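You operate a simulated robot arm through the tools that you are given. There is no shell and no other tool. Be economical: measure what you need, move in short steps, check, and stop when the job is done.

You are at the controls of a simulated robot arm. One attempt, no reset.

## Task
Crank the test roller till the gauge reads 30 microns and brake it there.
Fine: free the lever with the yellow knob, slide the gauge onto the roller, crank; brake by that lever.

Only the result counts: the job must be done as asked and must still hold three seconds after the hand-in. Knocking over, shifting, dropping, spilling or breaking anything else fails it.

## Robot
A 7-joint arm with a two-finger parallel gripper, fixed in place. Base frame: the origin is at the foot of the arm, x ahead of it, y to its left, z up. Lengths are in mm, angles in degrees, forces in N, time in s.
With the tool pointing down near the work surface it reaches from about 300 to 740 mm from the base axis. Its first joint turns from -115.0 to 115.0 degrees. Payload 3.91 kg.
The tool frame sits at the grasp point between the pads (the TCP): z along the fingers, y along the line on which they close. The tips reach 30 mm beyond it. Largest opening 110 mm; finger width 20, thickness 10; the body of the gripper, 48 by 112 mm, starts 55 mm behind the TCP.
Orientation is that of the tool frame in the base frame, as a unit quaternion [w, x, y, z]. With the fingers straight down and closing along the base's y, the tool's x points along the base's -x, its y along +y and its z along -z.

## Interface
- The arm moves only by the tool drive_tool. Its argument "series" is a list of rows, each an object (a shift or turn left out is 0, a gripper value left out holds the last) with "fingers": the gripper command, from -1 (shut) to 1 (fully open), values between in proportion; "slide": the shift along the tool's x, y, z in mm, a list of three; "rotation": the turn, a rotation vector about the tool's x, y, z in degrees, a list of three. In form: [{"fingers": fingers, "slide": [x, y, z], "rotation": [rx, ry, rz]}, ...]. A call has 1 to 8 rows; each row shifts and turns the commanded pose from where the row before left it, along the tool's axes as they then stand. Each row takes 0.2 s and may step no farther than 50 mm and 8.6 degrees from the row before; otherwise, or with a gripper value out of range, the whole call is refused. Where a pose cannot be reached the arm comes as near as it can. A force on the tool above 50 N (or 10 N above the force at the start of the call, whichever is more), or a blocked arm, ends the call early, and 0.2 s more pass. The fingers move at their own pace (about 108 mm/s each) and stop on an object; they squeeze with about 44 N. The grip force told is the motor's: it shows also when the fingers shut on nothing. Time passes only in rows, and 0.2 s behind the last, so rows that do not move let the fingers close. The reply holds the time, the measured pose of the TCP, the force on the tool along the base axes, the opening and the grip force, in the units named above and with some noise.
- Cameras (640 x 400 px; columns grow to the right, rows downward): "scene" is fixed at [44.8, 654.2, 1478.5]; the picture's right is [-0.39, -0.92, 0.00], its down [-0.73, 0.31, -0.60] and it looks along [0.56, -0.24, -0.80] (base axes); focal length 214 px, centre (320, 200). "wrist" rides on the gripper at [72, 17, -103] in the tool frame; the picture's right is [-0.23, 0.97, 0.00], its down [-0.76, -0.18, -0.62] and it looks along [-0.61, -0.14, 0.78] (tool axes); focal length 222 px, centre (320, 200). There is no depth. A picture from a camera that has moved, and an enlarged one, comes with that camera's place and axes in the base frame and with its lens. The place of the scene camera against the robot may be out by one fixed shift of up to 12 mm in any direction.
- capture(camera): a new picture of that camera. It takes no simulated time.
- raise_lower(by): slides the trunk up (or, below 0, down) by that many mm; the arm rides with it, the base frame stays. It gives what a move gives, with no picture.
- zoom(camera, box): a new picture of the part [left, top, right, bottom] of that camera's present view, enlarged. It takes no simulated time.
- finish_job(): hands the job in; it is judged then, once.

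Work in short steps. Places have to be worked out from the pictures, the camera data and where the tool is seen: move nearer, look again, correct. Check each grasp and each placing, and mend what went wrong. You have 120 turns and 64 pictures in all, those below and enlarged ones among them. Open the gripper and draw the arm clear of the work before you hand the job in, unless the task says otherwise; then end with one line.

The tools are called after ">>>" as name(argument=value, ...) on one line, values as JSON. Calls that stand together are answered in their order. drive_tool: Moves the arm, as the interface text tells. Its arguments: {"type":"object","properties":{"series":{"type":"array","items":{"type":"object","properties":{"fingers":{"type":"number"},"slide":{"type":"array","items":{"type":"number"}},"rotation":{"type":"array","items":{"type":"number"}}}}}},"required":["series"]} The other tools are called the same way: raise_lower (by) slides the trunk up or down; capture (camera) takes a picture; zoom (camera, box) takes an enlarged picture of a part of a camera's view; finish_job () hands the job in.

At the start:

```text
t: 0.0
tcp_pos: [233.4, 409.5, 1207.9]
tcp_rot: [0.0, 0.0, 1.0, 0.0]
force: [-0.1, 0.1, 0.0]
gripper_width: 110.0
gripper_force: 0.2
trunk travel left (down, up): [-825.0, 165.0]
```

scene: 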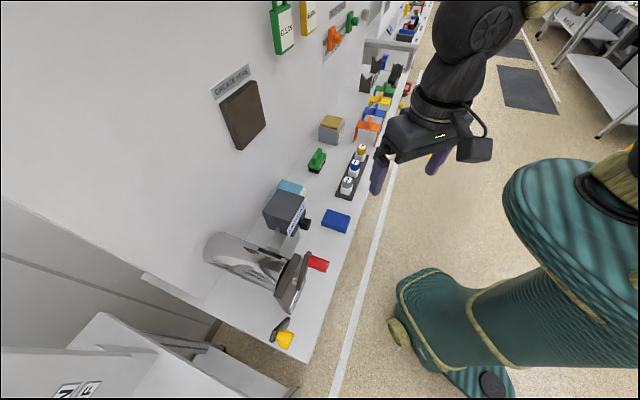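
wrist: 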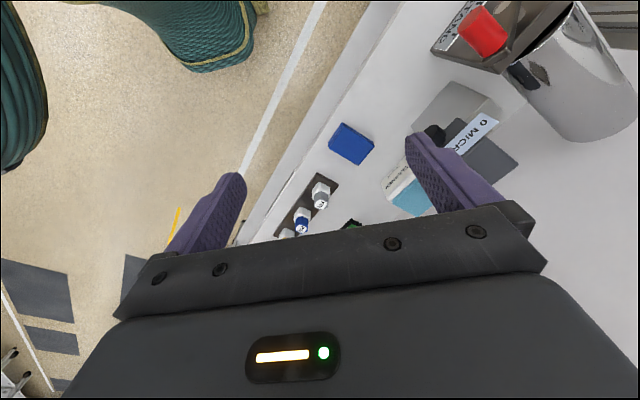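

The bench with the roller, gauge and yellow-knob lever is at the left of the robot. I take enlarged views first.

>>> zoom(camera="scene", box=[190, 170, 370, 360])

>>> zoom(camera="wrist", box=[380, 0, 640, 200])

```text
2.11 times, centred on (280, 265) of scene
camera zoom: at [44.8, 654.2, 1478.5], right [-0.39, -0.92, 0.0], down [-0.73, 0.31, -0.6], along [0.56, -0.24, -0.8], focal length 452 px, centre (404, 63)
```

zoom: 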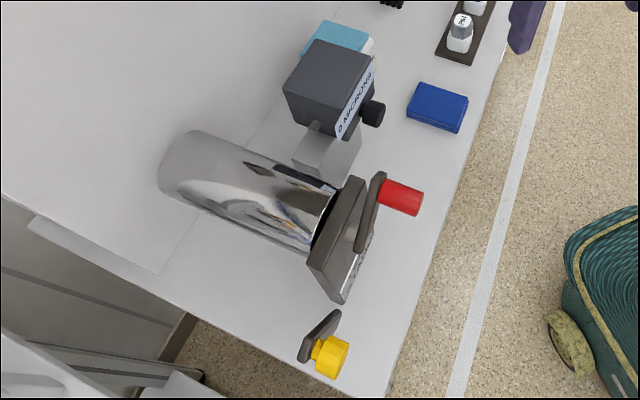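

```text
2.00 times, centred on (510, 100) of wrist
camera zoom: at [160.0, 426.8, 1311.0], right [0.23, 0.97, 0.0], down [0.76, -0.18, 0.62], along [0.61, -0.14, -0.78], focal length 444 px, centre (-60, 400)
```

zoom: 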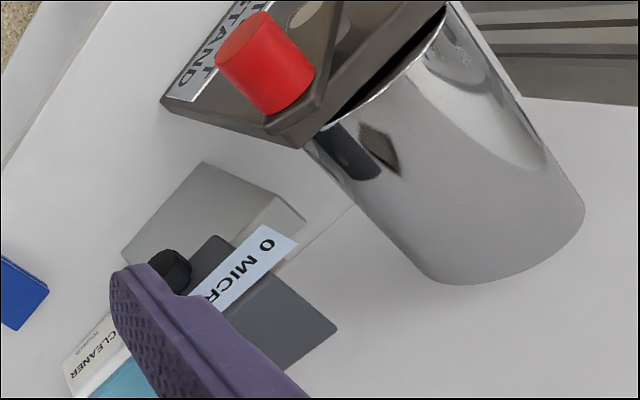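

The bench runs diagonally (edge direction about [0.64,-0.77], inward normal n about [0.77,0.64]); crank handle near [234,578,950], yellow knob near [119,712,870]. I yaw the tool so that the camera ends up above when the fingers point forward along n.

>>> drive_tool(series=[{"rotation": [0, 0, 8.5]}, {"rotation": [0, 0, 8.5]}, {"rotation": [0, 0, 8.5]}, {"rotation": [0, 0, 8.5]}, {"rotation": [0, 0, 8.5]}, {"rotation": [0, 0, 8.5]}, {"rotation": [0, 0, 8.5]}, {"rotation": [0, 0, 8.5]}])

```text
t: 1.8
tcp_pos: [232.2, 409.9, 1208.7]
tcp_rot: [0.0, 0.559, 0.829, 0.0]
force: [-0.5, -0.9, 0.1]
gripper_width: 109.7
gripper_force: 0.0
trunk travel left (down, up): [-825.0, 165.0]
```

The yaw is tracking well; I continue another 72 degrees.

>>> drive_tool(series=[{"rotation": [0, 0, 8.5]}, {"rotation": [0, 0, 8.5]}, {"rotation": [0, 0, 8.5]}, {"rotation": [0, 0, 8.5]}, {"rotation": [0, 0, 8.5]}, {"rotation": [0, 0, 8.5]}, {"rotation": [0, 0, 8.5]}, {"rotation": [0, 0, 8.5]}])

>>> capture(camera="wrist")

```text
t: 3.6
tcp_pos: [231.8, 411.6, 1209.1]
tcp_rot: [0.0, 0.927, 0.374, 0.001]
force: [0.7, -0.4, 0.3]
gripper_width: 110.1
gripper_force: 0.0
trunk travel left (down, up): [-825.0, 165.0]
```

```text
59 pictures are left
camera wrist: at [295.4, 449.1, 1312.0], right [0.51, -0.86, 0.0], down [-0.67, -0.4, 0.62], along [-0.53, -0.32, -0.78], focal length 222 px, centre (320, 200)
```

wrist: 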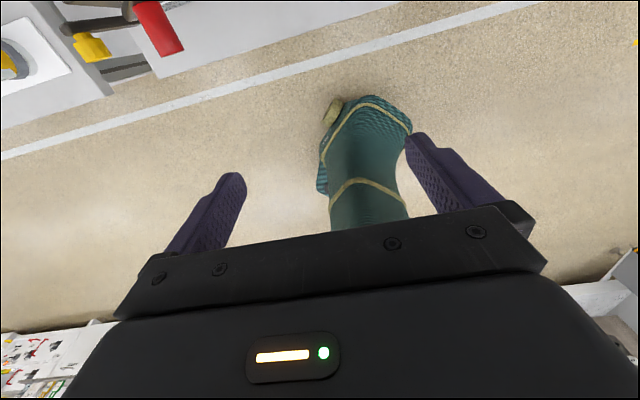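

Yaw is about 44°. Now I tilt the fingers up toward the bench (+ about tool y), holding the TCP.

>>> drive_tool(series=[{"rotation": [0, 8.5, 0]}, {"rotation": [0, 8.5, 0]}, {"rotation": [0, 8.5, 0]}, {"rotation": [0, 8.5, 0]}, {"rotation": [0, 8.5, 0]}, {"rotation": [0, 8.5, 0]}])

>>> capture(camera="wrist")

>>> capture(camera="scene")

```text
t: 5.0
tcp_pos: [248.9, 413.3, 1194.2]
tcp_rot: [-0.161, 0.837, 0.339, 0.399]
force: [-0.6, 0.9, 0.4]
gripper_width: 110.2
gripper_force: 0.0
out of reach, approached as far as the arm can: row 2, 3
trunk travel left (down, up): [-825.0, 165.0]
```

```text
58 pictures are left
camera wrist: at [235.5, 377.5, 1315.0], right [0.58, -0.8, -0.17], down [-0.82, -0.54, -0.2], along [0.06, 0.26, -0.96], focal length 222 px, centre (320, 200)
```

wrist: 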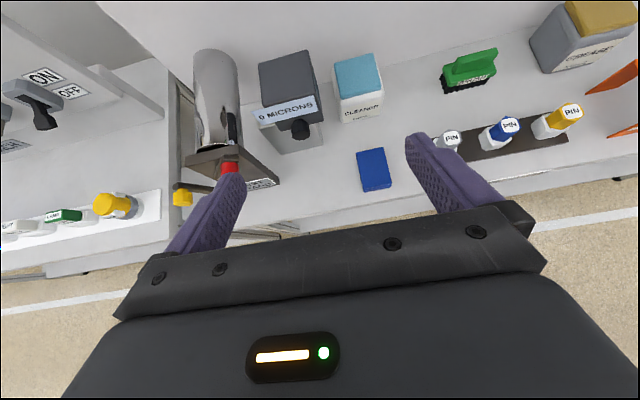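

```text
57 pictures are left
```

scene: 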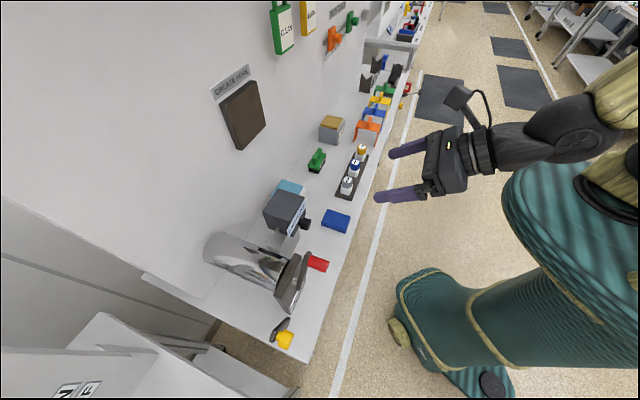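

The wrist now views the bench: stand, crank, gauge, knob. I lower the trunk, then finish the tilt.

>>> raise_lower(by=-150)

>>> drive_tool(series=[{"rotation": [0, 8.5, 0], "slide": [0, 0, -20]}, {"rotation": [0, 8.5, 0], "slide": [0, -20, -20]}, {"rotation": [0, 8.5, 0], "slide": [0, -20, 0]}, {"rotation": [0, 8.5, 0], "slide": [0, -20, 0]}, {"rotation": [0, 5, 0], "slide": [0, -20, 0]}])

>>> capture(camera="wrist")

```text
t: 6.8
tcp_pos: [249.7, 410.5, 1045.3]
tcp_rot: [-0.161, 0.837, 0.338, 0.4]
force: [0.8, -0.2, -0.2]
gripper_width: 109.9
gripper_force: 0.0
trunk travel left (down, up): [-675.0, 315.0]
```

```text
t: 8.0
tcp_pos: [169.0, 453.8, 1069.0]
tcp_rot: [-0.266, 0.654, 0.264, 0.657]
force: [0.0, 0.1, 0.0]
gripper_width: 110.1
gripper_force: 0.1
out of reach, approached as far as the arm can: row 2
trunk travel left (down, up): [-675.0, 315.0]
```

```text
56 pictures are left
camera wrist: at [106.8, 369.5, 1140.3], right [0.68, -0.7, -0.23], down [-0.57, -0.3, -0.76], along [0.47, 0.65, -0.61], focal length 222 px, centre (320, 200)
```

wrist: 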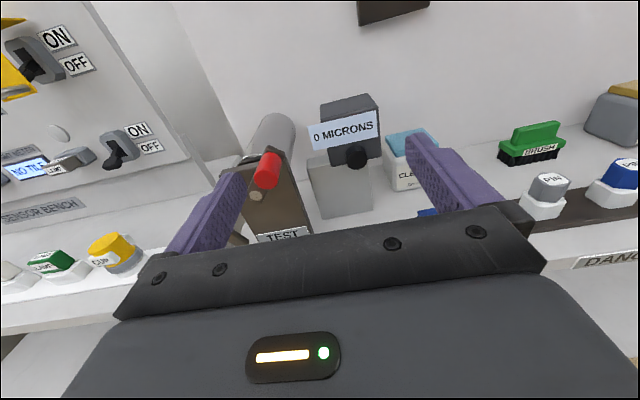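

The tool is now level, heading ~44°. I zoom on the stand and gauge.

>>> zoom(camera="wrist", box=[200, 70, 440, 250])

```text
2.22 times, centred on (320, 160) of wrist
camera zoom: at [106.8, 369.5, 1140.3], right [0.68, -0.7, -0.23], down [-0.57, -0.3, -0.76], along [0.47, 0.65, -0.61], focal length 494 px, centre (320, 289)
```

zoom: 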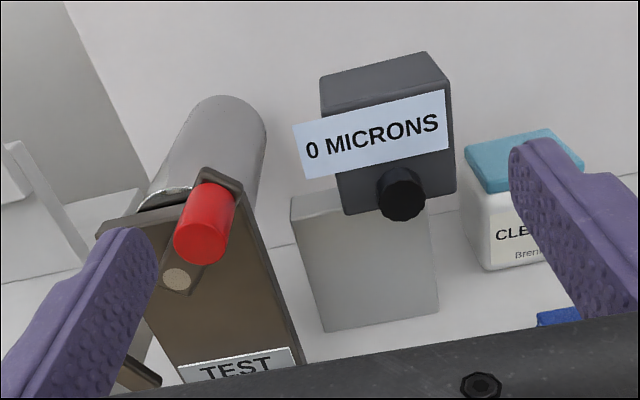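

I shift left and slightly up to see the lever and to get a second viewpoint for triangulation.

>>> drive_tool(series=[{"slide": [0, -40, -15]}, {"slide": [0, -40, -15]}, {"slide": [0, -40, -10]}])

>>> zoom(camera="wrist", box=[200, 60, 520, 260])

```text
t: 8.8
tcp_pos: [58.7, 508.6, 1065.1]
tcp_rot: [-0.265, 0.655, 0.265, 0.656]
force: [-0.8, 0.0, -0.2]
gripper_width: 110.1
gripper_force: 0.0
trunk travel left (down, up): [-675.0, 315.0]
```

```text
2.00 times, centred on (360, 160) of wrist
camera zoom: at [-3.5, 424.3, 1138.5], right [0.68, -0.7, -0.23], down [-0.57, -0.31, -0.76], along [0.47, 0.64, -0.61], focal length 444 px, centre (240, 280)
```

zoom: 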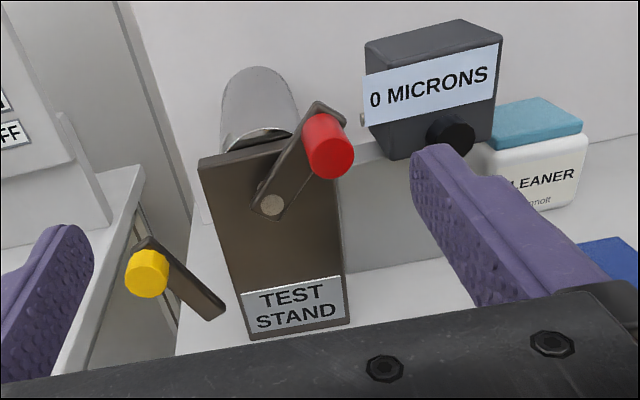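

Triangulation (bench frame n=44°, e along its edge): crank hub ≈ (193,632,977), handle front end ≈ (194,574,1023), radius ≈ 62; knob ≈ (108,700,946). I move left and lower to inspect the brake lever.

>>> drive_tool(series=[{"slide": [-30, -40, 0]}, {"slide": [-30, -40, 0]}, {"slide": [0, -20, 20]}])

>>> zoom(camera="wrist", box=[220, 50, 460, 200])

```text
t: 9.6
tcp_pos: [0.6, 596.7, 1005.9]
tcp_rot: [-0.265, 0.655, 0.265, 0.656]
force: [0.2, -0.2, 0.1]
gripper_width: 110.1
gripper_force: 0.0
trunk travel left (down, up): [-675.0, 315.0]
```

```text
2.67 times, centred on (340, 125) of wrist
camera zoom: at [-61.1, 513.3, 1078.0], right [0.68, -0.7, -0.23], down [-0.57, -0.31, -0.76], along [0.46, 0.64, -0.61], focal length 592 px, centre (267, 400)
```

zoom: 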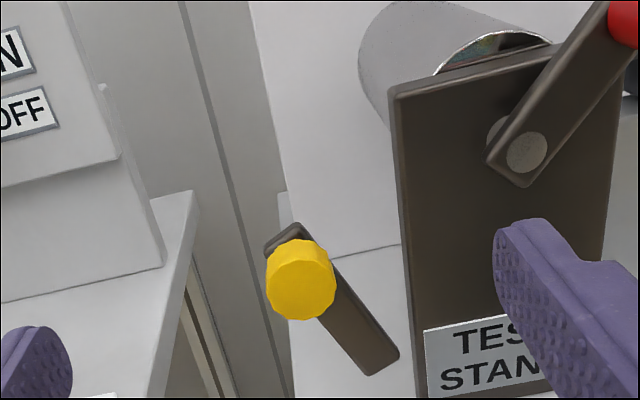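

Knob front centre ≈ (110,697,948); bar's lower end ≈ (143,685,885). I check with a zoomed scene view for how the lever is mounted.

>>> zoom(camera="scene", box=[240, 230, 340, 360])

>>> capture(camera="wrist")

```text
3.08 times, centred on (290, 295) of scene
camera zoom: at [44.8, 654.2, 1478.5], right [-0.39, -0.92, 0.0], down [-0.73, 0.31, -0.6], along [0.56, -0.24, -0.8], focal length 660 px, centre (412, -92)
```

zoom: 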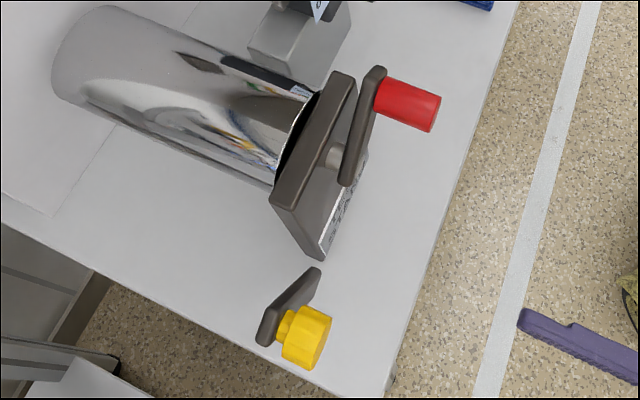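

```text
51 pictures are left
camera wrist: at [-61.1, 513.3, 1078.0], right [0.68, -0.7, -0.23], down [-0.57, -0.31, -0.76], along [0.46, 0.64, -0.61], focal length 222 px, centre (320, 200)
```

wrist: 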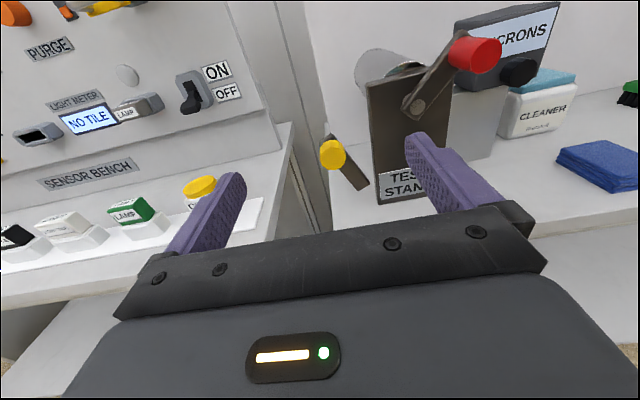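

The lever is a bar with the knob at its upper-left end, apparently hinged about n at its lower-right end. I half-close the gripper, line up with the knob and approach to 55 mm short.

>>> drive_tool(series=[{"slide": [-29, 1.5, 0], "fingers": 0.0}, {"slide": [-29, 1.8, 0]}, {"slide": [0, 0, 40]}, {"slide": [0, 0, 40]}, {}])

>>> capture(camera="wrist")

```text
t: 10.8
tcp_pos: [63.9, 651.4, 949.1]
tcp_rot: [-0.264, 0.656, 0.264, 0.656]
force: [0.2, 0.1, 0.4]
gripper_width: 54.8
gripper_force: 0.1
trunk travel left (down, up): [-675.0, 315.0]
```

```text
50 pictures are left
camera wrist: at [0.7, 567.5, 1020.6], right [0.68, -0.7, -0.23], down [-0.57, -0.31, -0.76], along [0.46, 0.64, -0.61], focal length 222 px, centre (320, 200)
```

wrist: 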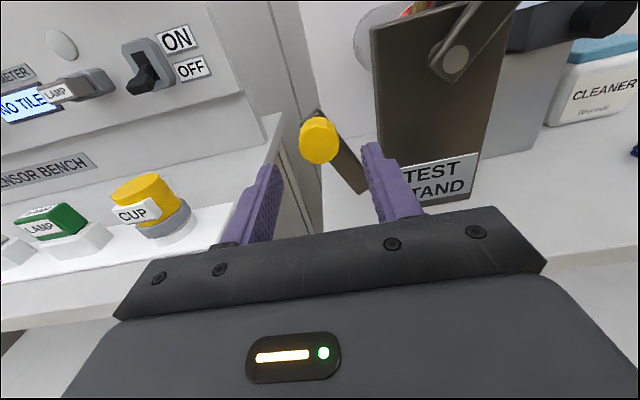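

Knob position confirmed at (110,698,948). I move forward 54 and close on it.

>>> drive_tool(series=[{"slide": [0, -1, 27]}, {"slide": [0, 0, 27]}, {"fingers": -0.3}, {"fingers": -1}, {}, {}])

>>> capture(camera="wrist")

```text
t: 12.2
tcp_pos: [102.2, 689.9, 947.8]
tcp_rot: [-0.265, 0.656, 0.265, 0.655]
force: [2.2, 1.3, 1.9]
gripper_width: 31.7
gripper_force: 44.6
trunk travel left (down, up): [-675.0, 315.0]
```

```text
49 pictures are left
camera wrist: at [39.9, 606.1, 1020.6], right [0.68, -0.7, -0.23], down [-0.57, -0.3, -0.76], along [0.46, 0.65, -0.61], focal length 222 px, centre (320, 200)
```

wrist: 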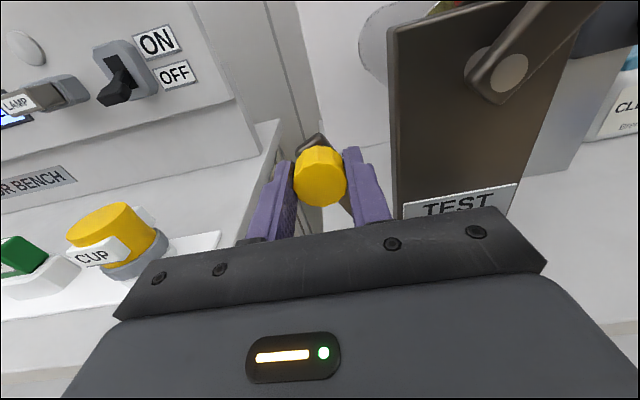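

Knob held (31.7 mm). I test the lever's travel with a small tangential move right/up.

>>> drive_tool(series=[{"slide": [2, 4, 0]}, {"slide": [2, 4, 0]}, {}])

```text
t: 12.9
tcp_pos: [109.1, 683.6, 952.7]
tcp_rot: [-0.266, 0.656, 0.264, 0.655]
force: [5.3, 8.9, -0.2]
gripper_width: 31.0
gripper_force: 45.0
trunk travel left (down, up): [-675.0, 315.0]
```

It moved about 9 mm with little tangential force; checking whether the lever followed.

>>> zoom(camera="wrist", box=[200, 80, 440, 230])

>>> zoom(camera="scene", box=[240, 230, 340, 360])

```text
2.67 times, centred on (320, 155) of wrist
camera zoom: at [45.9, 599.7, 1025.4], right [0.68, -0.7, -0.23], down [-0.57, -0.3, -0.76], along [0.47, 0.64, -0.61], focal length 592 px, centre (320, 320)
```

zoom: 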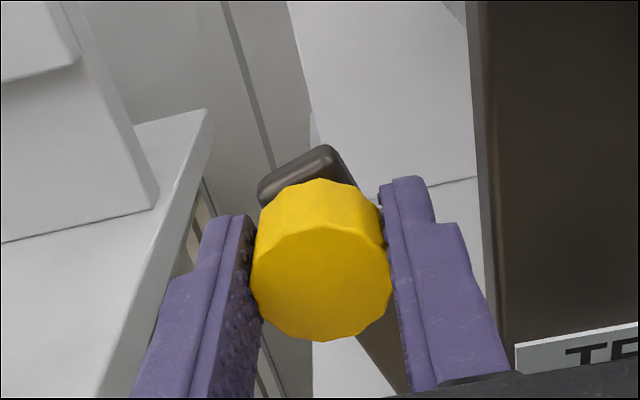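

```text
3.08 times, centred on (290, 295) of scene
camera zoom: at [44.8, 654.2, 1478.5], right [-0.39, -0.92, 0.0], down [-0.73, 0.31, -0.6], along [0.56, -0.24, -0.8], focal length 660 px, centre (412, -92)
```

zoom: 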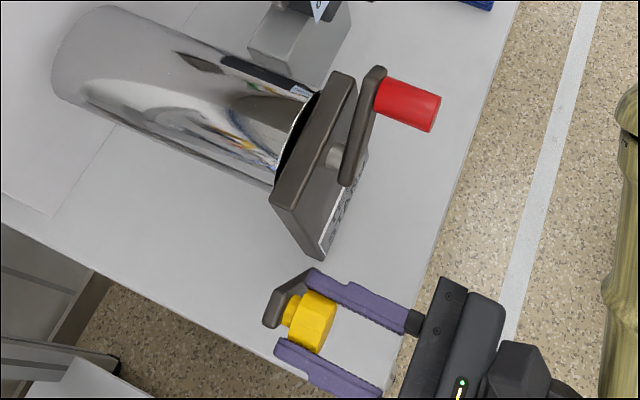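

The lever follows. I continue along the arc watching the force for an end stop.

>>> drive_tool(series=[{"slide": [1.5, 6, 0]}, {"slide": [1.0, 6, 0]}, {"slide": [0.5, 6, 0]}, {}])

>>> zoom(camera="wrist", box=[200, 60, 520, 260])

```text
t: 13.9
tcp_pos: [120.3, 671.4, 957.6]
tcp_rot: [-0.264, 0.655, 0.265, 0.657]
force: [2.4, 12.8, 7.7]
gripper_width: 31.5
gripper_force: 45.0
trunk travel left (down, up): [-675.0, 315.0]
```

```text
2.00 times, centred on (360, 160) of wrist
camera zoom: at [57.4, 586.3, 1029.0], right [0.68, -0.7, -0.23], down [-0.57, -0.3, -0.76], along [0.47, 0.64, -0.61], focal length 444 px, centre (240, 280)
```

zoom: 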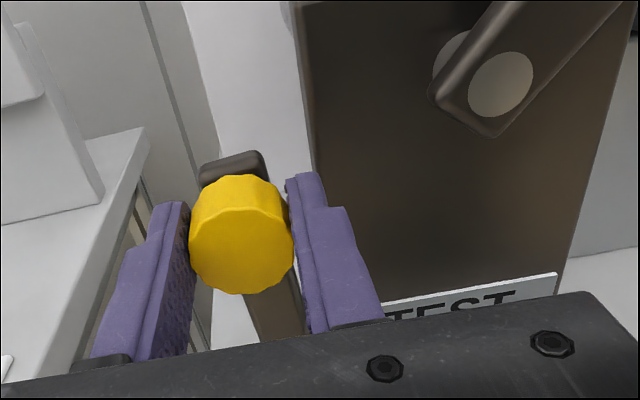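

Fitted pivot: e≈-388, z≈888, radius 70. I keep following that arc over the top.

>>> drive_tool(series=[{"slide": [2.8, 6, 0]}, {"slide": [0.2, 6, 0]}, {"slide": [-0.4, 6, 0]}, {"slide": [-0.9, 6, 0]}, {}])

>>> zoom(camera="wrist", box=[200, 60, 520, 260])

```text
t: 14.7
tcp_pos: [123.5, 665.7, 958.3]
tcp_rot: [-0.271, 0.656, 0.272, 0.65]
force: [-3.1, 33.7, -6.3]
gripper_width: 31.1
gripper_force: 45.6
trunk travel left (down, up): [-675.0, 315.0]
stopped in row 3: the force on the tool passed its limit (the readings are from after the stop); the commanded pose is now the measured one
```

```text
2.00 times, centred on (360, 160) of wrist
camera zoom: at [63.1, 580.7, 1030.3], right [0.69, -0.69, -0.23], down [-0.57, -0.32, -0.76], along [0.45, 0.65, -0.61], focal length 444 px, centre (240, 280)
```

zoom: 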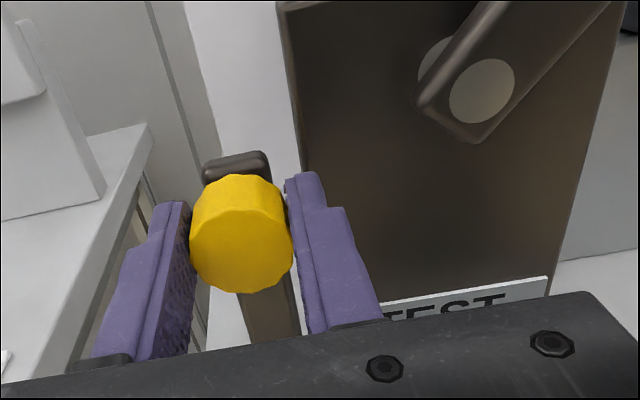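

An end stop is met near vertical (opposing force ~26 N along e). I release the knob and check whether the lever stays.

>>> drive_tool(series=[{"slide": [0, -2, 0]}, {"fingers": 0.0}, {}, {"slide": [0, 0, -30]}, {"slide": [0, 0, -30]}, {}])

>>> zoom(camera="wrist", box=[240, 20, 560, 220])

```text
t: 16.1
tcp_pos: [80.9, 619.1, 962.3]
tcp_rot: [-0.27, 0.655, 0.268, 0.653]
force: [-0.4, -0.6, -0.1]
gripper_width: 55.0
gripper_force: 0.1
trunk travel left (down, up): [-675.0, 315.0]
```

```text
2.00 times, centred on (400, 120) of wrist
camera zoom: at [20.1, 535.2, 1035.3], right [0.68, -0.69, -0.23], down [-0.57, -0.31, -0.76], along [0.45, 0.65, -0.61], focal length 444 px, centre (160, 360)
```

zoom: 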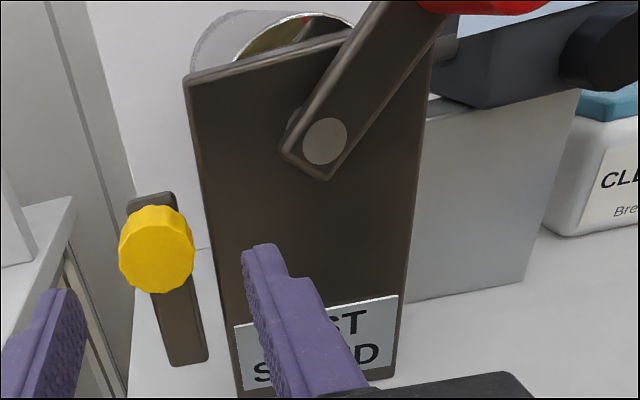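

Lever stays put near vertical at its stop. Gauge knob triangulated at ≈ (340,568,970). I move right in front of the gauge, staying clear of the crank handle.

>>> drive_tool(series=[{"slide": [0, 44, -8]}, {"slide": [0, 44, 0]}, {"slide": [0, 44, 0]}, {"slide": [0, 44, 0]}, {"slide": [0, 42, 0]}, {}])

>>> capture(camera="wrist")

```text
t: 17.5
tcp_pos: [230.2, 462.8, 963.9]
tcp_rot: [-0.27, 0.654, 0.268, 0.653]
force: [0.0, -0.3, -0.1]
gripper_width: 54.9
gripper_force: 0.1
trunk travel left (down, up): [-675.0, 315.0]
```

```text
43 pictures are left
camera wrist: at [168.5, 377.9, 1035.4], right [0.69, -0.69, -0.23], down [-0.57, -0.31, -0.76], along [0.45, 0.65, -0.61], focal length 222 px, centre (320, 200)
```

wrist: 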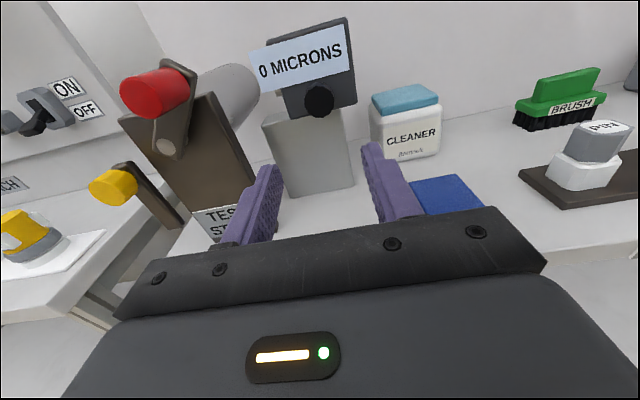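

Zooming on the gauge to see its mounting and probe.

>>> zoom(camera="wrist", box=[200, 0, 440, 200])

```text
2.00 times, centred on (320, 100) of wrist
camera zoom: at [168.5, 377.9, 1035.4], right [0.69, -0.69, -0.23], down [-0.57, -0.31, -0.76], along [0.45, 0.65, -0.61], focal length 444 px, centre (320, 400)
```

zoom: 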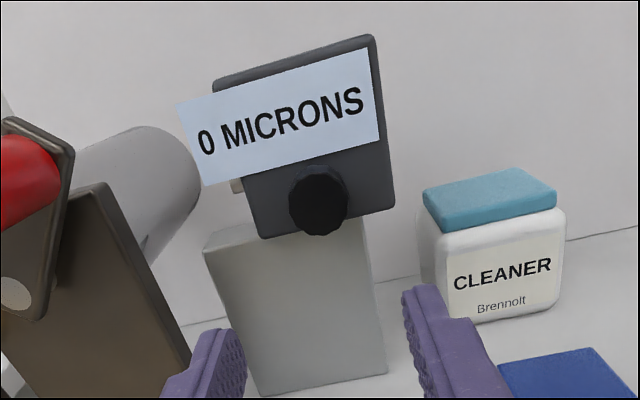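

Knob confirmed at (340,569,971). I advance to straddle it and close.

>>> drive_tool(series=[{"slide": [2.5, 1, 40]}, {"slide": [2.5, 1, 40]}, {"slide": [0, 0, 40]}, {"slide": [0, 0, 16]}, {"fingers": -0.2}, {"fingers": -1}, {}, {}])

>>> capture(camera="wrist")

>>> zoom(camera="scene", box=[220, 150, 380, 290])

```text
t: 19.3
tcp_pos: [326.6, 558.4, 965.9]
tcp_rot: [-0.271, 0.654, 0.269, 0.653]
force: [-5.2, 11.7, 2.3]
gripper_width: 31.2
gripper_force: 45.1
trunk travel left (down, up): [-675.0, 315.0]
```

```text
41 pictures are left
camera wrist: at [265.9, 472.1, 1037.2], right [0.69, -0.69, -0.23], down [-0.57, -0.31, -0.76], along [0.45, 0.65, -0.61], focal length 222 px, centre (320, 200)
```

wrist: 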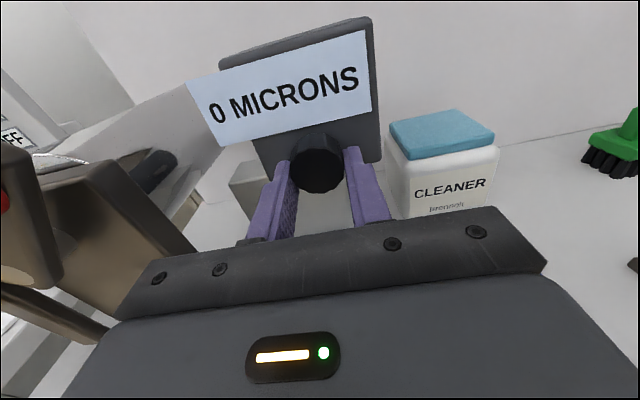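

```text
2.86 times, centred on (300, 220) of scene
camera zoom: at [44.8, 654.2, 1478.5], right [-0.39, -0.92, 0.0], down [-0.73, 0.31, -0.6], along [0.56, -0.24, -0.8], focal length 613 px, centre (377, 143)
```

zoom: 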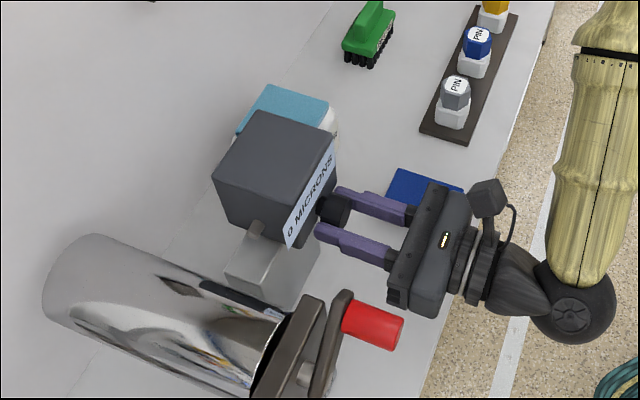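

Knob gripped (31 mm). I pull it left in small steps and watch the force and reading.

>>> drive_tool(series=[{"slide": [0, -5, 0]}, {"slide": [0, -5, 0]}, {"slide": [0, -5, 0]}, {}])

>>> zoom(camera="scene", box=[220, 150, 380, 290])

```text
t: 20.3
tcp_pos: [318.4, 565.4, 964.9]
tcp_rot: [-0.27, 0.654, 0.268, 0.653]
force: [11.1, 9.4, 3.7]
gripper_width: 31.4
gripper_force: 45.3
trunk travel left (down, up): [-675.0, 315.0]
```

```text
2.86 times, centred on (300, 220) of scene
camera zoom: at [44.8, 654.2, 1478.5], right [-0.39, -0.92, 0.0], down [-0.73, 0.31, -0.6], along [0.56, -0.24, -0.8], focal length 613 px, centre (377, 143)
```

zoom: 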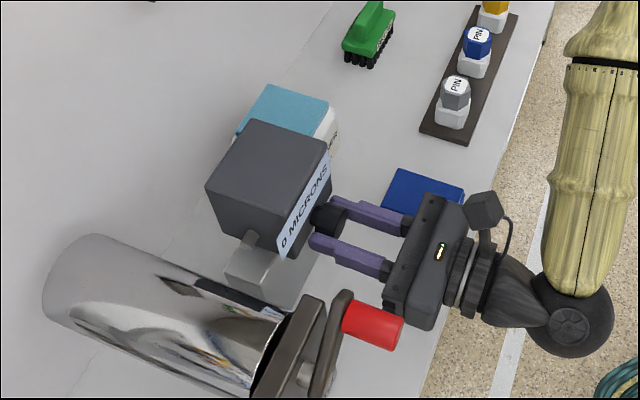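

The gauge slides left freely (with friction). I continue.

>>> drive_tool(series=[{"slide": [0, -6, 0]}, {"slide": [0, -6, 0]}, {"slide": [0, -6, 0]}, {}])

>>> zoom(camera="scene", box=[220, 150, 380, 290])

```text
t: 21.3
tcp_pos: [305.5, 578.1, 965.3]
tcp_rot: [-0.27, 0.654, 0.269, 0.653]
force: [14.8, 15.7, 6.2]
gripper_width: 31.1
gripper_force: 45.4
trunk travel left (down, up): [-675.0, 315.0]
```

```text
2.86 times, centred on (300, 220) of scene
camera zoom: at [44.8, 654.2, 1478.5], right [-0.39, -0.92, 0.0], down [-0.73, 0.31, -0.6], along [0.56, -0.24, -0.8], focal length 613 px, centre (377, 143)
```

zoom: 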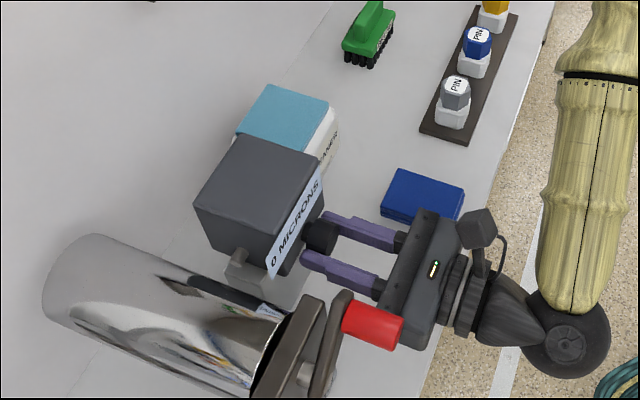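

Still sliding; a small force builds along n, so I ease off 1 mm backward while continuing left.

>>> drive_tool(series=[{"slide": [0, -5, -1]}, {"slide": [0, -5, -0.4]}, {"slide": [0, -5, -0.2]}, {}])

>>> zoom(camera="scene", box=[220, 150, 380, 290])

```text
t: 22.3
tcp_pos: [294.6, 588.9, 965.6]
tcp_rot: [-0.271, 0.655, 0.27, 0.652]
force: [17.5, 21.6, 5.8]
gripper_width: 31.5
gripper_force: 45.4
trunk travel left (down, up): [-675.0, 315.0]
```

```text
2.86 times, centred on (300, 220) of scene
camera zoom: at [44.8, 654.2, 1478.5], right [-0.39, -0.92, 0.0], down [-0.73, 0.31, -0.6], along [0.56, -0.24, -0.8], focal length 613 px, centre (377, 143)
```

zoom: 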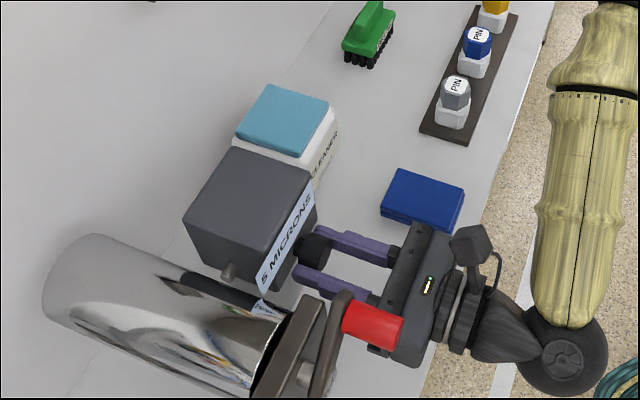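

The gauge now reads 5 microns — engaged. I push a bit more to find the stop, undoing the backward shift to see the force.

>>> drive_tool(series=[{"slide": [0, -4, 1.5]}, {"slide": [0, -4, 0.5]}, {}])

>>> zoom(camera="wrist", box=[120, 0, 440, 200])

```text
t: 23.1
tcp_pos: [291.1, 592.6, 965.3]
tcp_rot: [-0.268, 0.655, 0.267, 0.654]
force: [13.2, -1.5, 4.9]
gripper_width: 31.5
gripper_force: 45.3
trunk travel left (down, up): [-675.0, 315.0]
```

```text
2.00 times, centred on (280, 100) of wrist
camera zoom: at [229.3, 507.9, 1037.3], right [0.68, -0.69, -0.23], down [-0.57, -0.31, -0.76], along [0.46, 0.65, -0.61], focal length 444 px, centre (400, 400)
```

zoom: 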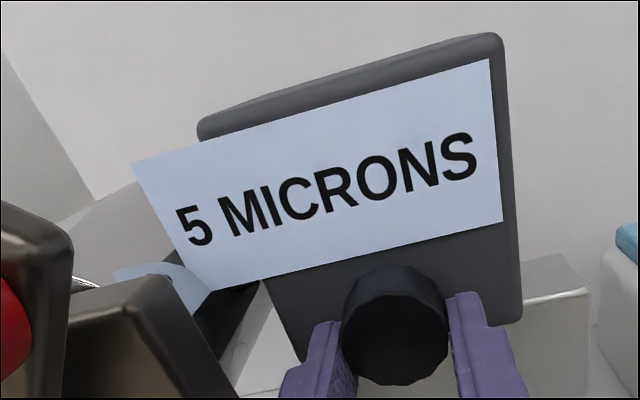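

Moved ~5 of 8 mm with resistance rising; one more small push to confirm the stop.

>>> drive_tool(series=[{"slide": [0, -3, 0]}, {"slide": [0, -3, 0]}, {}])

>>> zoom(camera="scene", box=[220, 150, 380, 290])

```text
t: 23.9
tcp_pos: [290.1, 593.4, 965.0]
tcp_rot: [-0.267, 0.657, 0.263, 0.654]
force: [24.1, -34.6, -1.1]
gripper_width: 31.4
gripper_force: 45.2
trunk travel left (down, up): [-675.0, 315.0]
```

```text
2.86 times, centred on (300, 220) of scene
camera zoom: at [44.8, 654.2, 1478.5], right [-0.39, -0.92, 0.0], down [-0.73, 0.31, -0.6], along [0.56, -0.24, -0.8], focal length 613 px, centre (377, 143)
```

zoom: 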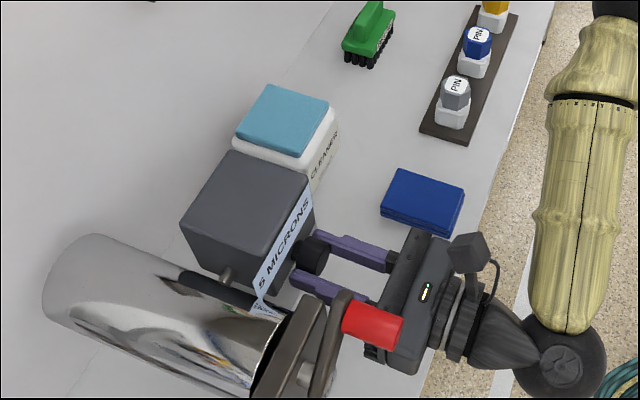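

The stop is reached (42 N). I relax, release and back straight out.

>>> drive_tool(series=[{"slide": [0, 5, 0]}, {"fingers": -0.1}, {}, {"slide": [0, 0, -40]}, {"slide": [0, 0, -45]}, {"slide": [0, 0, -45]}, {"slide": [0, 0, -25]}, {}])

>>> capture(camera="wrist")

```text
t: 25.7
tcp_pos: [201.1, 492.5, 1040.4]
tcp_rot: [-0.275, 0.586, 0.244, 0.722]
force: [-1.0, 0.6, -0.2]
gripper_width: 49.4
gripper_force: 0.0
trunk travel left (down, up): [-675.0, 315.0]
stopped in row 8: the arm was blocked; the commanded pose is now the measured one
```

```text
34 pictures are left
camera wrist: at [128.1, 402.5, 1091.4], right [0.7, -0.69, -0.19], down [-0.44, -0.21, -0.87], along [0.56, 0.7, -0.45], focal length 222 px, centre (320, 200)
```

wrist: 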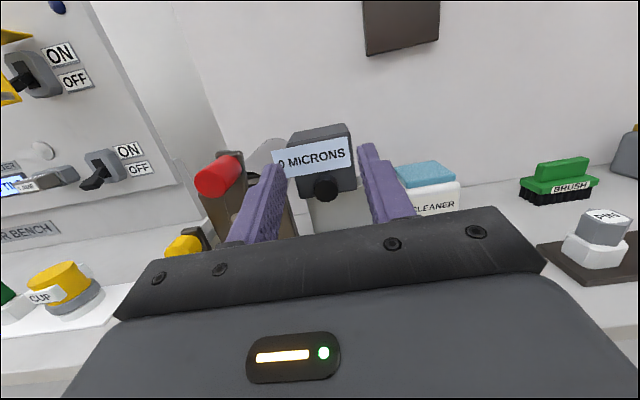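

Retreat was blocked (arm folded too close) and the tool rose; the gauge appears to read differently. I zoom.

>>> zoom(camera="wrist", box=[160, 90, 400, 240])

>>> capture(camera="scene")

```text
2.67 times, centred on (280, 165) of wrist
camera zoom: at [128.1, 402.5, 1091.4], right [0.7, -0.69, -0.19], down [-0.44, -0.21, -0.87], along [0.56, 0.7, -0.45], focal length 592 px, centre (427, 293)
```

zoom: 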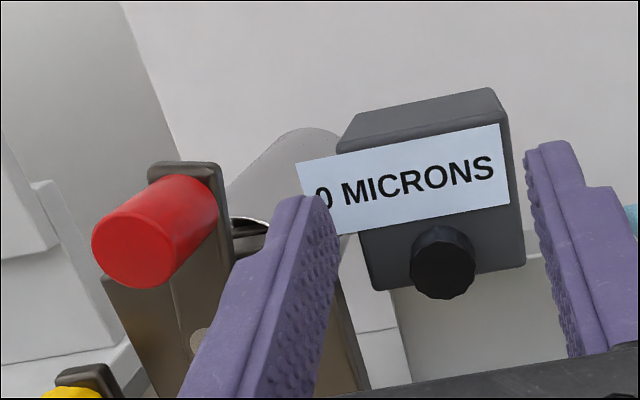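

```text
32 pictures are left
```

scene: 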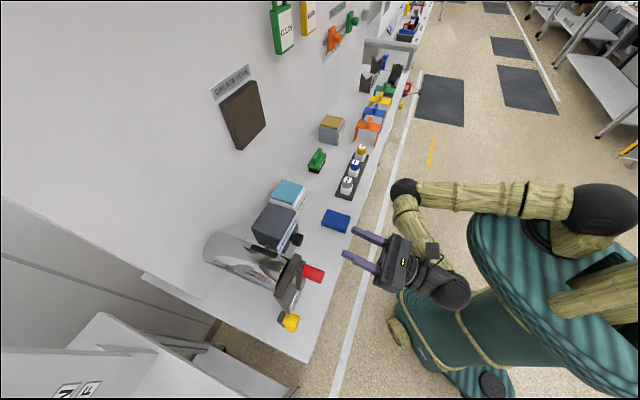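

>>> zoom(camera="scene", box=[220, 190, 340, 340])

```text
2.67 times, centred on (280, 265) of scene
camera zoom: at [44.8, 654.2, 1478.5], right [-0.39, -0.92, 0.0], down [-0.73, 0.31, -0.6], along [0.56, -0.24, -0.8], focal length 572 px, centre (427, 27)
```

zoom: 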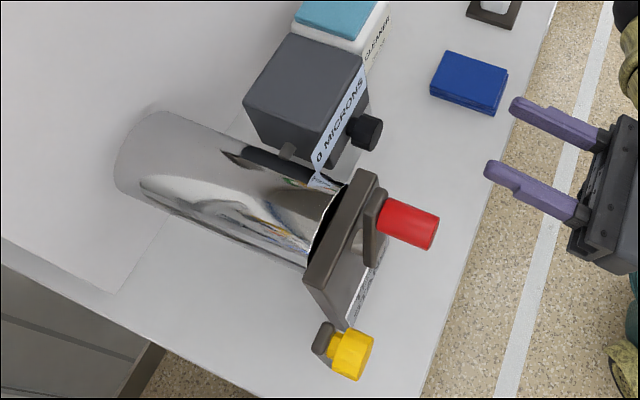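

The gauge is still at its stop, but my retreat nudged the crank: handle is now ≈ (173,596,1039), so the crank is free and turning it counter-clockwise lowers the reading. I re-level the tool and line up with the handle.

>>> drive_tool(series=[{"rotation": [0, -5.6, 0], "slide": [0, 0, 4], "fingers": 0.2}, {"rotation": [0, -5.6, 0]}, {"slide": [0, -32, 0]}, {"slide": [0, -32, 0]}, {"slide": [0, -30, 0]}, {}])

>>> capture(camera="wrist")

```text
t: 26.5
tcp_pos: [285.6, 478.1, 1080.2]
tcp_rot: [-0.193, 0.642, 0.202, 0.714]
force: [0.7, -0.1, 0.0]
gripper_width: 66.1
gripper_force: 0.1
trunk travel left (down, up): [-675.0, 315.0]
stopped in row 3: the arm was blocked; the commanded pose is now the measured one
```

```text
30 pictures are left
camera wrist: at [200.9, 408.2, 1143.1], right [0.54, -0.82, -0.19], down [-0.54, -0.17, -0.82], along [0.64, 0.55, -0.54], focal length 222 px, centre (320, 200)
```

wrist: 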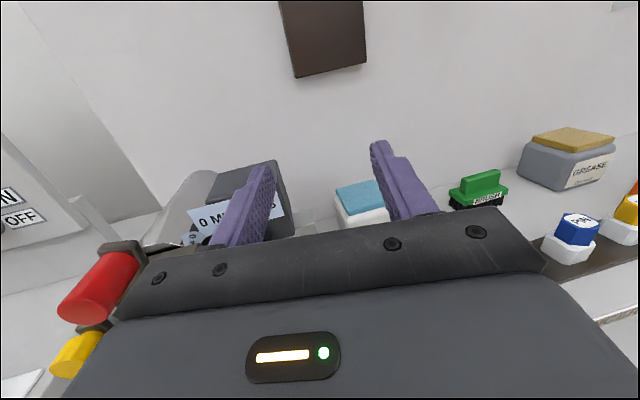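

The arm is moving in an awkward folded posture. I look at the scene to judge it.

>>> capture(camera="scene")

```text
29 pictures are left
```

scene: 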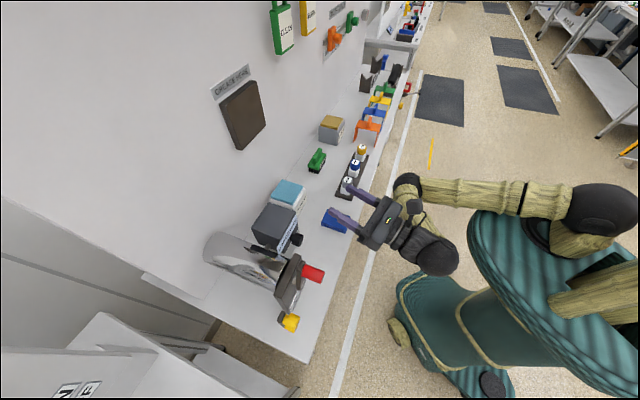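

The elbow is out on the right, wrist folded. I restore heading/level gradually while moving left and forward, away from the elbow.

>>> drive_tool(series=[{"rotation": [4, -2, 0], "slide": [0, -20, 8]}, {"rotation": [4, -2, 0], "slide": [0, -20, 5]}, {"rotation": [4, -1.5, 0], "slide": [0, -20, 0]}, {}])

```text
t: 27.5
tcp_pos: [260.7, 534.1, 1077.2]
tcp_rot: [-0.25, 0.654, 0.284, 0.655]
force: [-0.2, -0.7, 0.6]
gripper_width: 66.1
gripper_force: 0.1
trunk travel left (down, up): [-675.0, 315.0]
```

Now posed well again. I go back and left to stand in front of the handle (tips short of its end).

>>> drive_tool(series=[{"rotation": [0, 0, 2.6], "slide": [0, -10, -28]}, {"slide": [-8, -20, -28]}, {"slide": [-15, -38, 0]}, {"slide": [-15, -37, 0]}, {}])

>>> capture(camera="wrist")

```text
t: 28.5
tcp_pos: [250.6, 541.9, 1057.3]
tcp_rot: [-0.209, 0.67, 0.208, 0.682]
force: [-0.3, 0.5, -0.4]
gripper_width: 66.1
gripper_force: 0.0
trunk travel left (down, up): [-675.0, 315.0]
stopped in row 5: the arm was blocked; the commanded pose is now the measured one
```

```text
28 pictures are left
camera wrist: at [173.6, 469.5, 1127.7], right [0.55, -0.8, -0.22], down [-0.6, -0.2, -0.77], along [0.58, 0.56, -0.59], focal length 222 px, centre (320, 200)
```

wrist: 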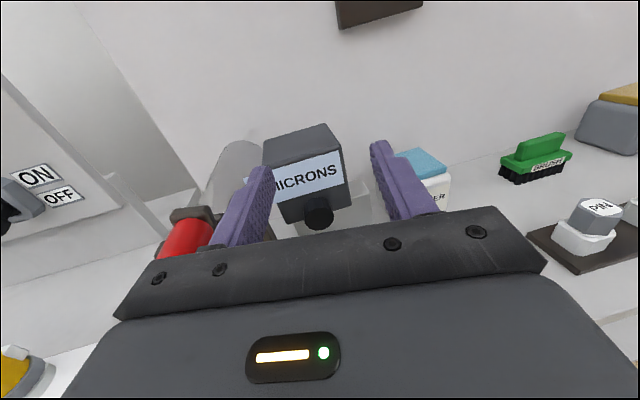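

Another block; the arm is too folded at this height. Raising the trunk should open the elbow: I raise it 180, then correct heading while coming down.

>>> raise_lower(by=180)

>>> drive_tool(series=[{"slide": [-40, 0, 0], "rotation": [3.5, 0, 0]}, {"slide": [-40, 0, 0], "rotation": [3.5, -0.5, 0]}, {"slide": [-25, 0, 0], "rotation": [3, -0.5, 0]}, {}])

```text
t: 30.5
tcp_pos: [249.9, 543.3, 1237.8]
tcp_rot: [-0.209, 0.67, 0.209, 0.681]
force: [-0.9, 0.3, -0.3]
gripper_width: 66.0
gripper_force: 0.0
trunk travel left (down, up): [-855.0, 135.0]
```

```text
t: 31.5
tcp_pos: [258.2, 548.5, 1164.9]
tcp_rot: [-0.27, 0.631, 0.262, 0.678]
force: [-0.6, -0.5, -0.1]
gripper_width: 66.0
gripper_force: 0.1
trunk travel left (down, up): [-855.0, 135.0]
```

Checking settling, then moving down, back and left at this height.

>>> drive_tool(series=[{}, {"slide": [0, -20, -20]}, {"slide": [0, -30, -20]}, {}])

```text
t: 32.4
tcp_pos: [280.7, 525.2, 1166.3]
tcp_rot: [-0.215, 0.647, 0.211, 0.7]
force: [0.2, 0.7, -0.6]
gripper_width: 65.9
gripper_force: 0.0
trunk travel left (down, up): [-855.0, 135.0]
stopped in row 4: the arm was blocked; the commanded pose is now the measured one
```

Still blocked toward the left. I look at the posture again.

>>> capture(camera="scene")

```text
27 pictures are left
```

scene: 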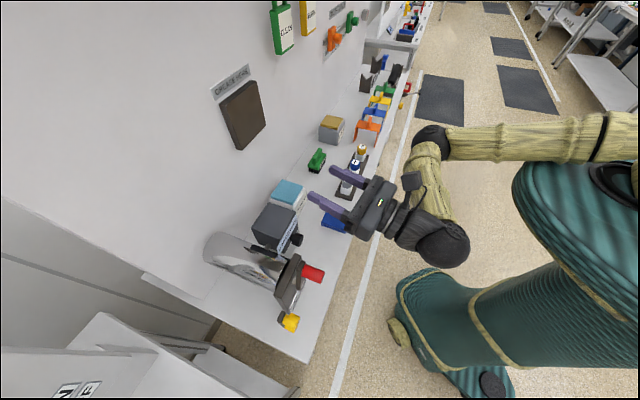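

The wrist is folded too sharply against the forearm for a level tool here. I tilt the fingers ~45° down, which moves the wrist up/forward out of the fold and still lets the pads straddle the handle.

>>> drive_tool(series=[{"rotation": [0, -8, 0]}, {"rotation": [0, -8, 0]}, {"rotation": [0, -8, 0]}, {"rotation": [0, -8, 0]}, {"rotation": [0, -8, 0]}, {"rotation": [0, -5, 0]}, {}])

```text
t: 33.3
tcp_pos: [439.6, 438.4, 1270.8]
tcp_rot: [-0.088, 0.765, 0.12, 0.626]
force: [0.0, 0.3, 0.0]
gripper_width: 66.3
gripper_force: 0.0
trunk travel left (down, up): [-855.0, 135.0]
stopped in row 4: the arm was blocked; the commanded pose is now the measured one
```

>>> capture(camera="scene")

```text
26 pictures are left
```

scene: 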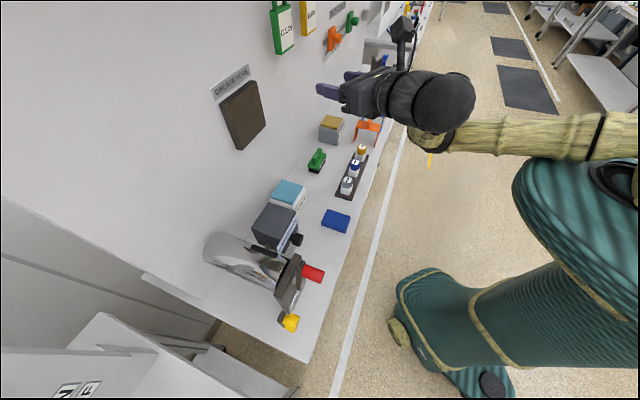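

Forearm is now upright with the wrist over the elbow. I continue tilting down in place and watch.

>>> drive_tool(series=[{"rotation": [0, -8, 0], "slide": [0, 0, -10]}, {"rotation": [0, -8, 0], "slide": [0, 0, -10]}, {"rotation": [0, -8, 0], "slide": [0, 0, -10]}, {}])

```text
t: 33.8
tcp_pos: [534.7, 332.1, 1339.6]
tcp_rot: [-0.02, 0.786, 0.006, 0.618]
force: [0.0, 1.2, -0.1]
gripper_width: 66.1
gripper_force: 0.1
out of reach, approached as far as the arm can: row 1, 2
trunk travel left (down, up): [-855.0, 135.0]
stopped in row 2: the arm was blocked; the commanded pose is now the measured one
```

The IK is switching branches; everything is well above the bench, so I let it settle and then read.

>>> drive_tool(series=[{}, {}])

```text
t: 34.4
tcp_pos: [537.3, 328.2, 1338.9]
tcp_rot: [-0.022, 0.786, 0.007, 0.617]
force: [0.7, 0.2, 0.1]
gripper_width: 65.8
gripper_force: 0.0
trunk travel left (down, up): [-855.0, 135.0]
```

Stable. Now I tilt down in smaller steps while pulling back toward the robot.

>>> drive_tool(series=[{"rotation": [0, -4, 0], "slide": [0, 0, -15]}, {"rotation": [0, -4, 0], "slide": [0, 0, -15]}, {"rotation": [0, -4, 0], "slide": [0, 0, -15]}, {"rotation": [0, -4, 0], "slide": [0, 0, -15]}, {}])

```text
t: 35.6
tcp_pos: [587.4, 375.6, 1304.4]
tcp_rot: [-0.022, 0.866, 0.012, 0.5]
force: [-0.1, 0.9, 0.4]
gripper_width: 65.9
gripper_force: 0.1
out of reach, approached as far as the arm can: row 1, 2, 3, 4
trunk travel left (down, up): [-855.0, 135.0]
```

Out of reach at this height; I come down (base −z) while tilting.

>>> drive_tool(series=[{"rotation": [0, -4, 0], "slide": [-22, 0, 5]}, {"rotation": [0, -4, 0], "slide": [-22, 0, 5]}, {"rotation": [0, -4, 0], "slide": [-22, 0, 5]}, {}])

>>> capture(camera="scene")

```text
t: 36.6
tcp_pos: [596.1, 392.3, 1230.7]
tcp_rot: [-0.02, 0.914, 0.014, 0.406]
force: [-0.5, -0.3, -0.1]
gripper_width: 66.1
gripper_force: 0.0
out of reach, approached as far as the arm can: row 1, 2, 3
trunk travel left (down, up): [-855.0, 135.0]
```

```text
25 pictures are left
```

scene: 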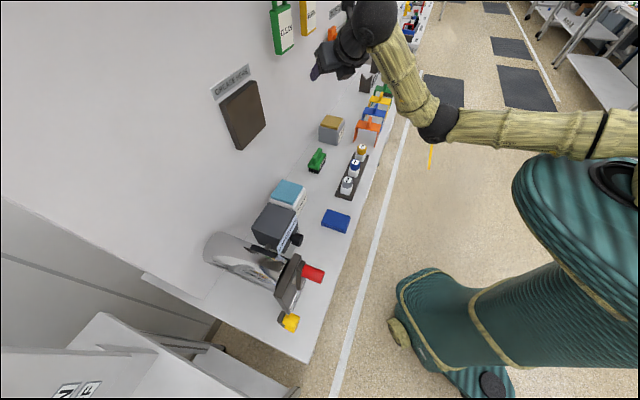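

Arm now extended and no longer folded. I pull back toward the robot horizontally without rotating.

>>> drive_tool(series=[{"slide": [-20, 0, -22]}, {"slide": [-20, 0, -22]}, {"slide": [-20, 0, -22]}, {}])

```text
t: 37.6
tcp_pos: [571.3, 418.0, 1211.8]
tcp_rot: [-0.021, 0.91, 0.007, 0.413]
force: [0.6, 0.4, 1.1]
gripper_width: 66.1
gripper_force: 0.1
out of reach, approached as far as the arm can: row 1, 2, 3
trunk travel left (down, up): [-855.0, 135.0]
```

The commanded pose has run ahead of the arm; I step it back outward until the arm follows again, and level the tool toward heading 44° as in the working poses.

>>> drive_tool(series=[{"slide": [20, 0, 25]}, {"slide": [20, 0, 25]}, {"slide": [20, 0, 25]}, {"slide": [0, -10, 10], "rotation": [4, 4, 0]}, {"slide": [0, -10, 10], "rotation": [4, 4, 0]}, {}])

```text
t: 39.0
tcp_pos: [676.8, 448.9, 1183.8]
tcp_rot: [-0.084, 0.879, 0.039, 0.467]
force: [-0.6, 0.3, 0.0]
gripper_width: 66.0
gripper_force: 0.1
trunk travel left (down, up): [-855.0, 135.0]
```

Arm follows again, but it is now far out (n≈800), so I pull back along −n.

>>> drive_tool(series=[{"slide": [-13, 19, -24]}, {"slide": [-13, 19, -24]}, {"slide": [-13, 19, -24]}, {}])

```text
t: 40.0
tcp_pos: [605.8, 377.3, 1187.3]
tcp_rot: [-0.084, 0.88, 0.04, 0.466]
force: [0.4, -0.2, -0.1]
gripper_width: 65.9
gripper_force: 0.1
trunk travel left (down, up): [-855.0, 135.0]
```

Tracking well. Now I level the tool in place.

>>> drive_tool(series=[{"rotation": [0, 8, 0]}, {"rotation": [0, 8, 0]}, {"rotation": [0, 8, 0]}, {"rotation": [0, 8, 0]}, {}])

```text
t: 41.2
tcp_pos: [605.7, 377.1, 1185.3]
tcp_rot: [-0.093, 0.716, 0.015, 0.691]
force: [-0.1, -1.0, 0.5]
gripper_width: 65.8
gripper_force: 0.3
trunk travel left (down, up): [-855.0, 135.0]
```

Level; heading 9°. I swing the heading to 44° while moving toward the working area above the gauge.

>>> drive_tool(series=[{"slide": [-6, -27.7, -31], "rotation": [7, 0, -2]}, {"slide": [-6, -31.4, -27.4], "rotation": [7, 0, -2]}, {"slide": [-6, -34.5, -23.4], "rotation": [7, 0, -2]}, {"slide": [-6, -37, -19], "rotation": [7, 0, 0]}, {"slide": [-6, -39, -14.4], "rotation": [7, 0, 0]}, {}])

```text
t: 42.6
tcp_pos: [425.5, 492.7, 1162.1]
tcp_rot: [-0.269, 0.658, 0.261, 0.653]
force: [0.3, -0.4, 0.2]
gripper_width: 66.0
gripper_force: 0.0
trunk travel left (down, up): [-855.0, 135.0]
```

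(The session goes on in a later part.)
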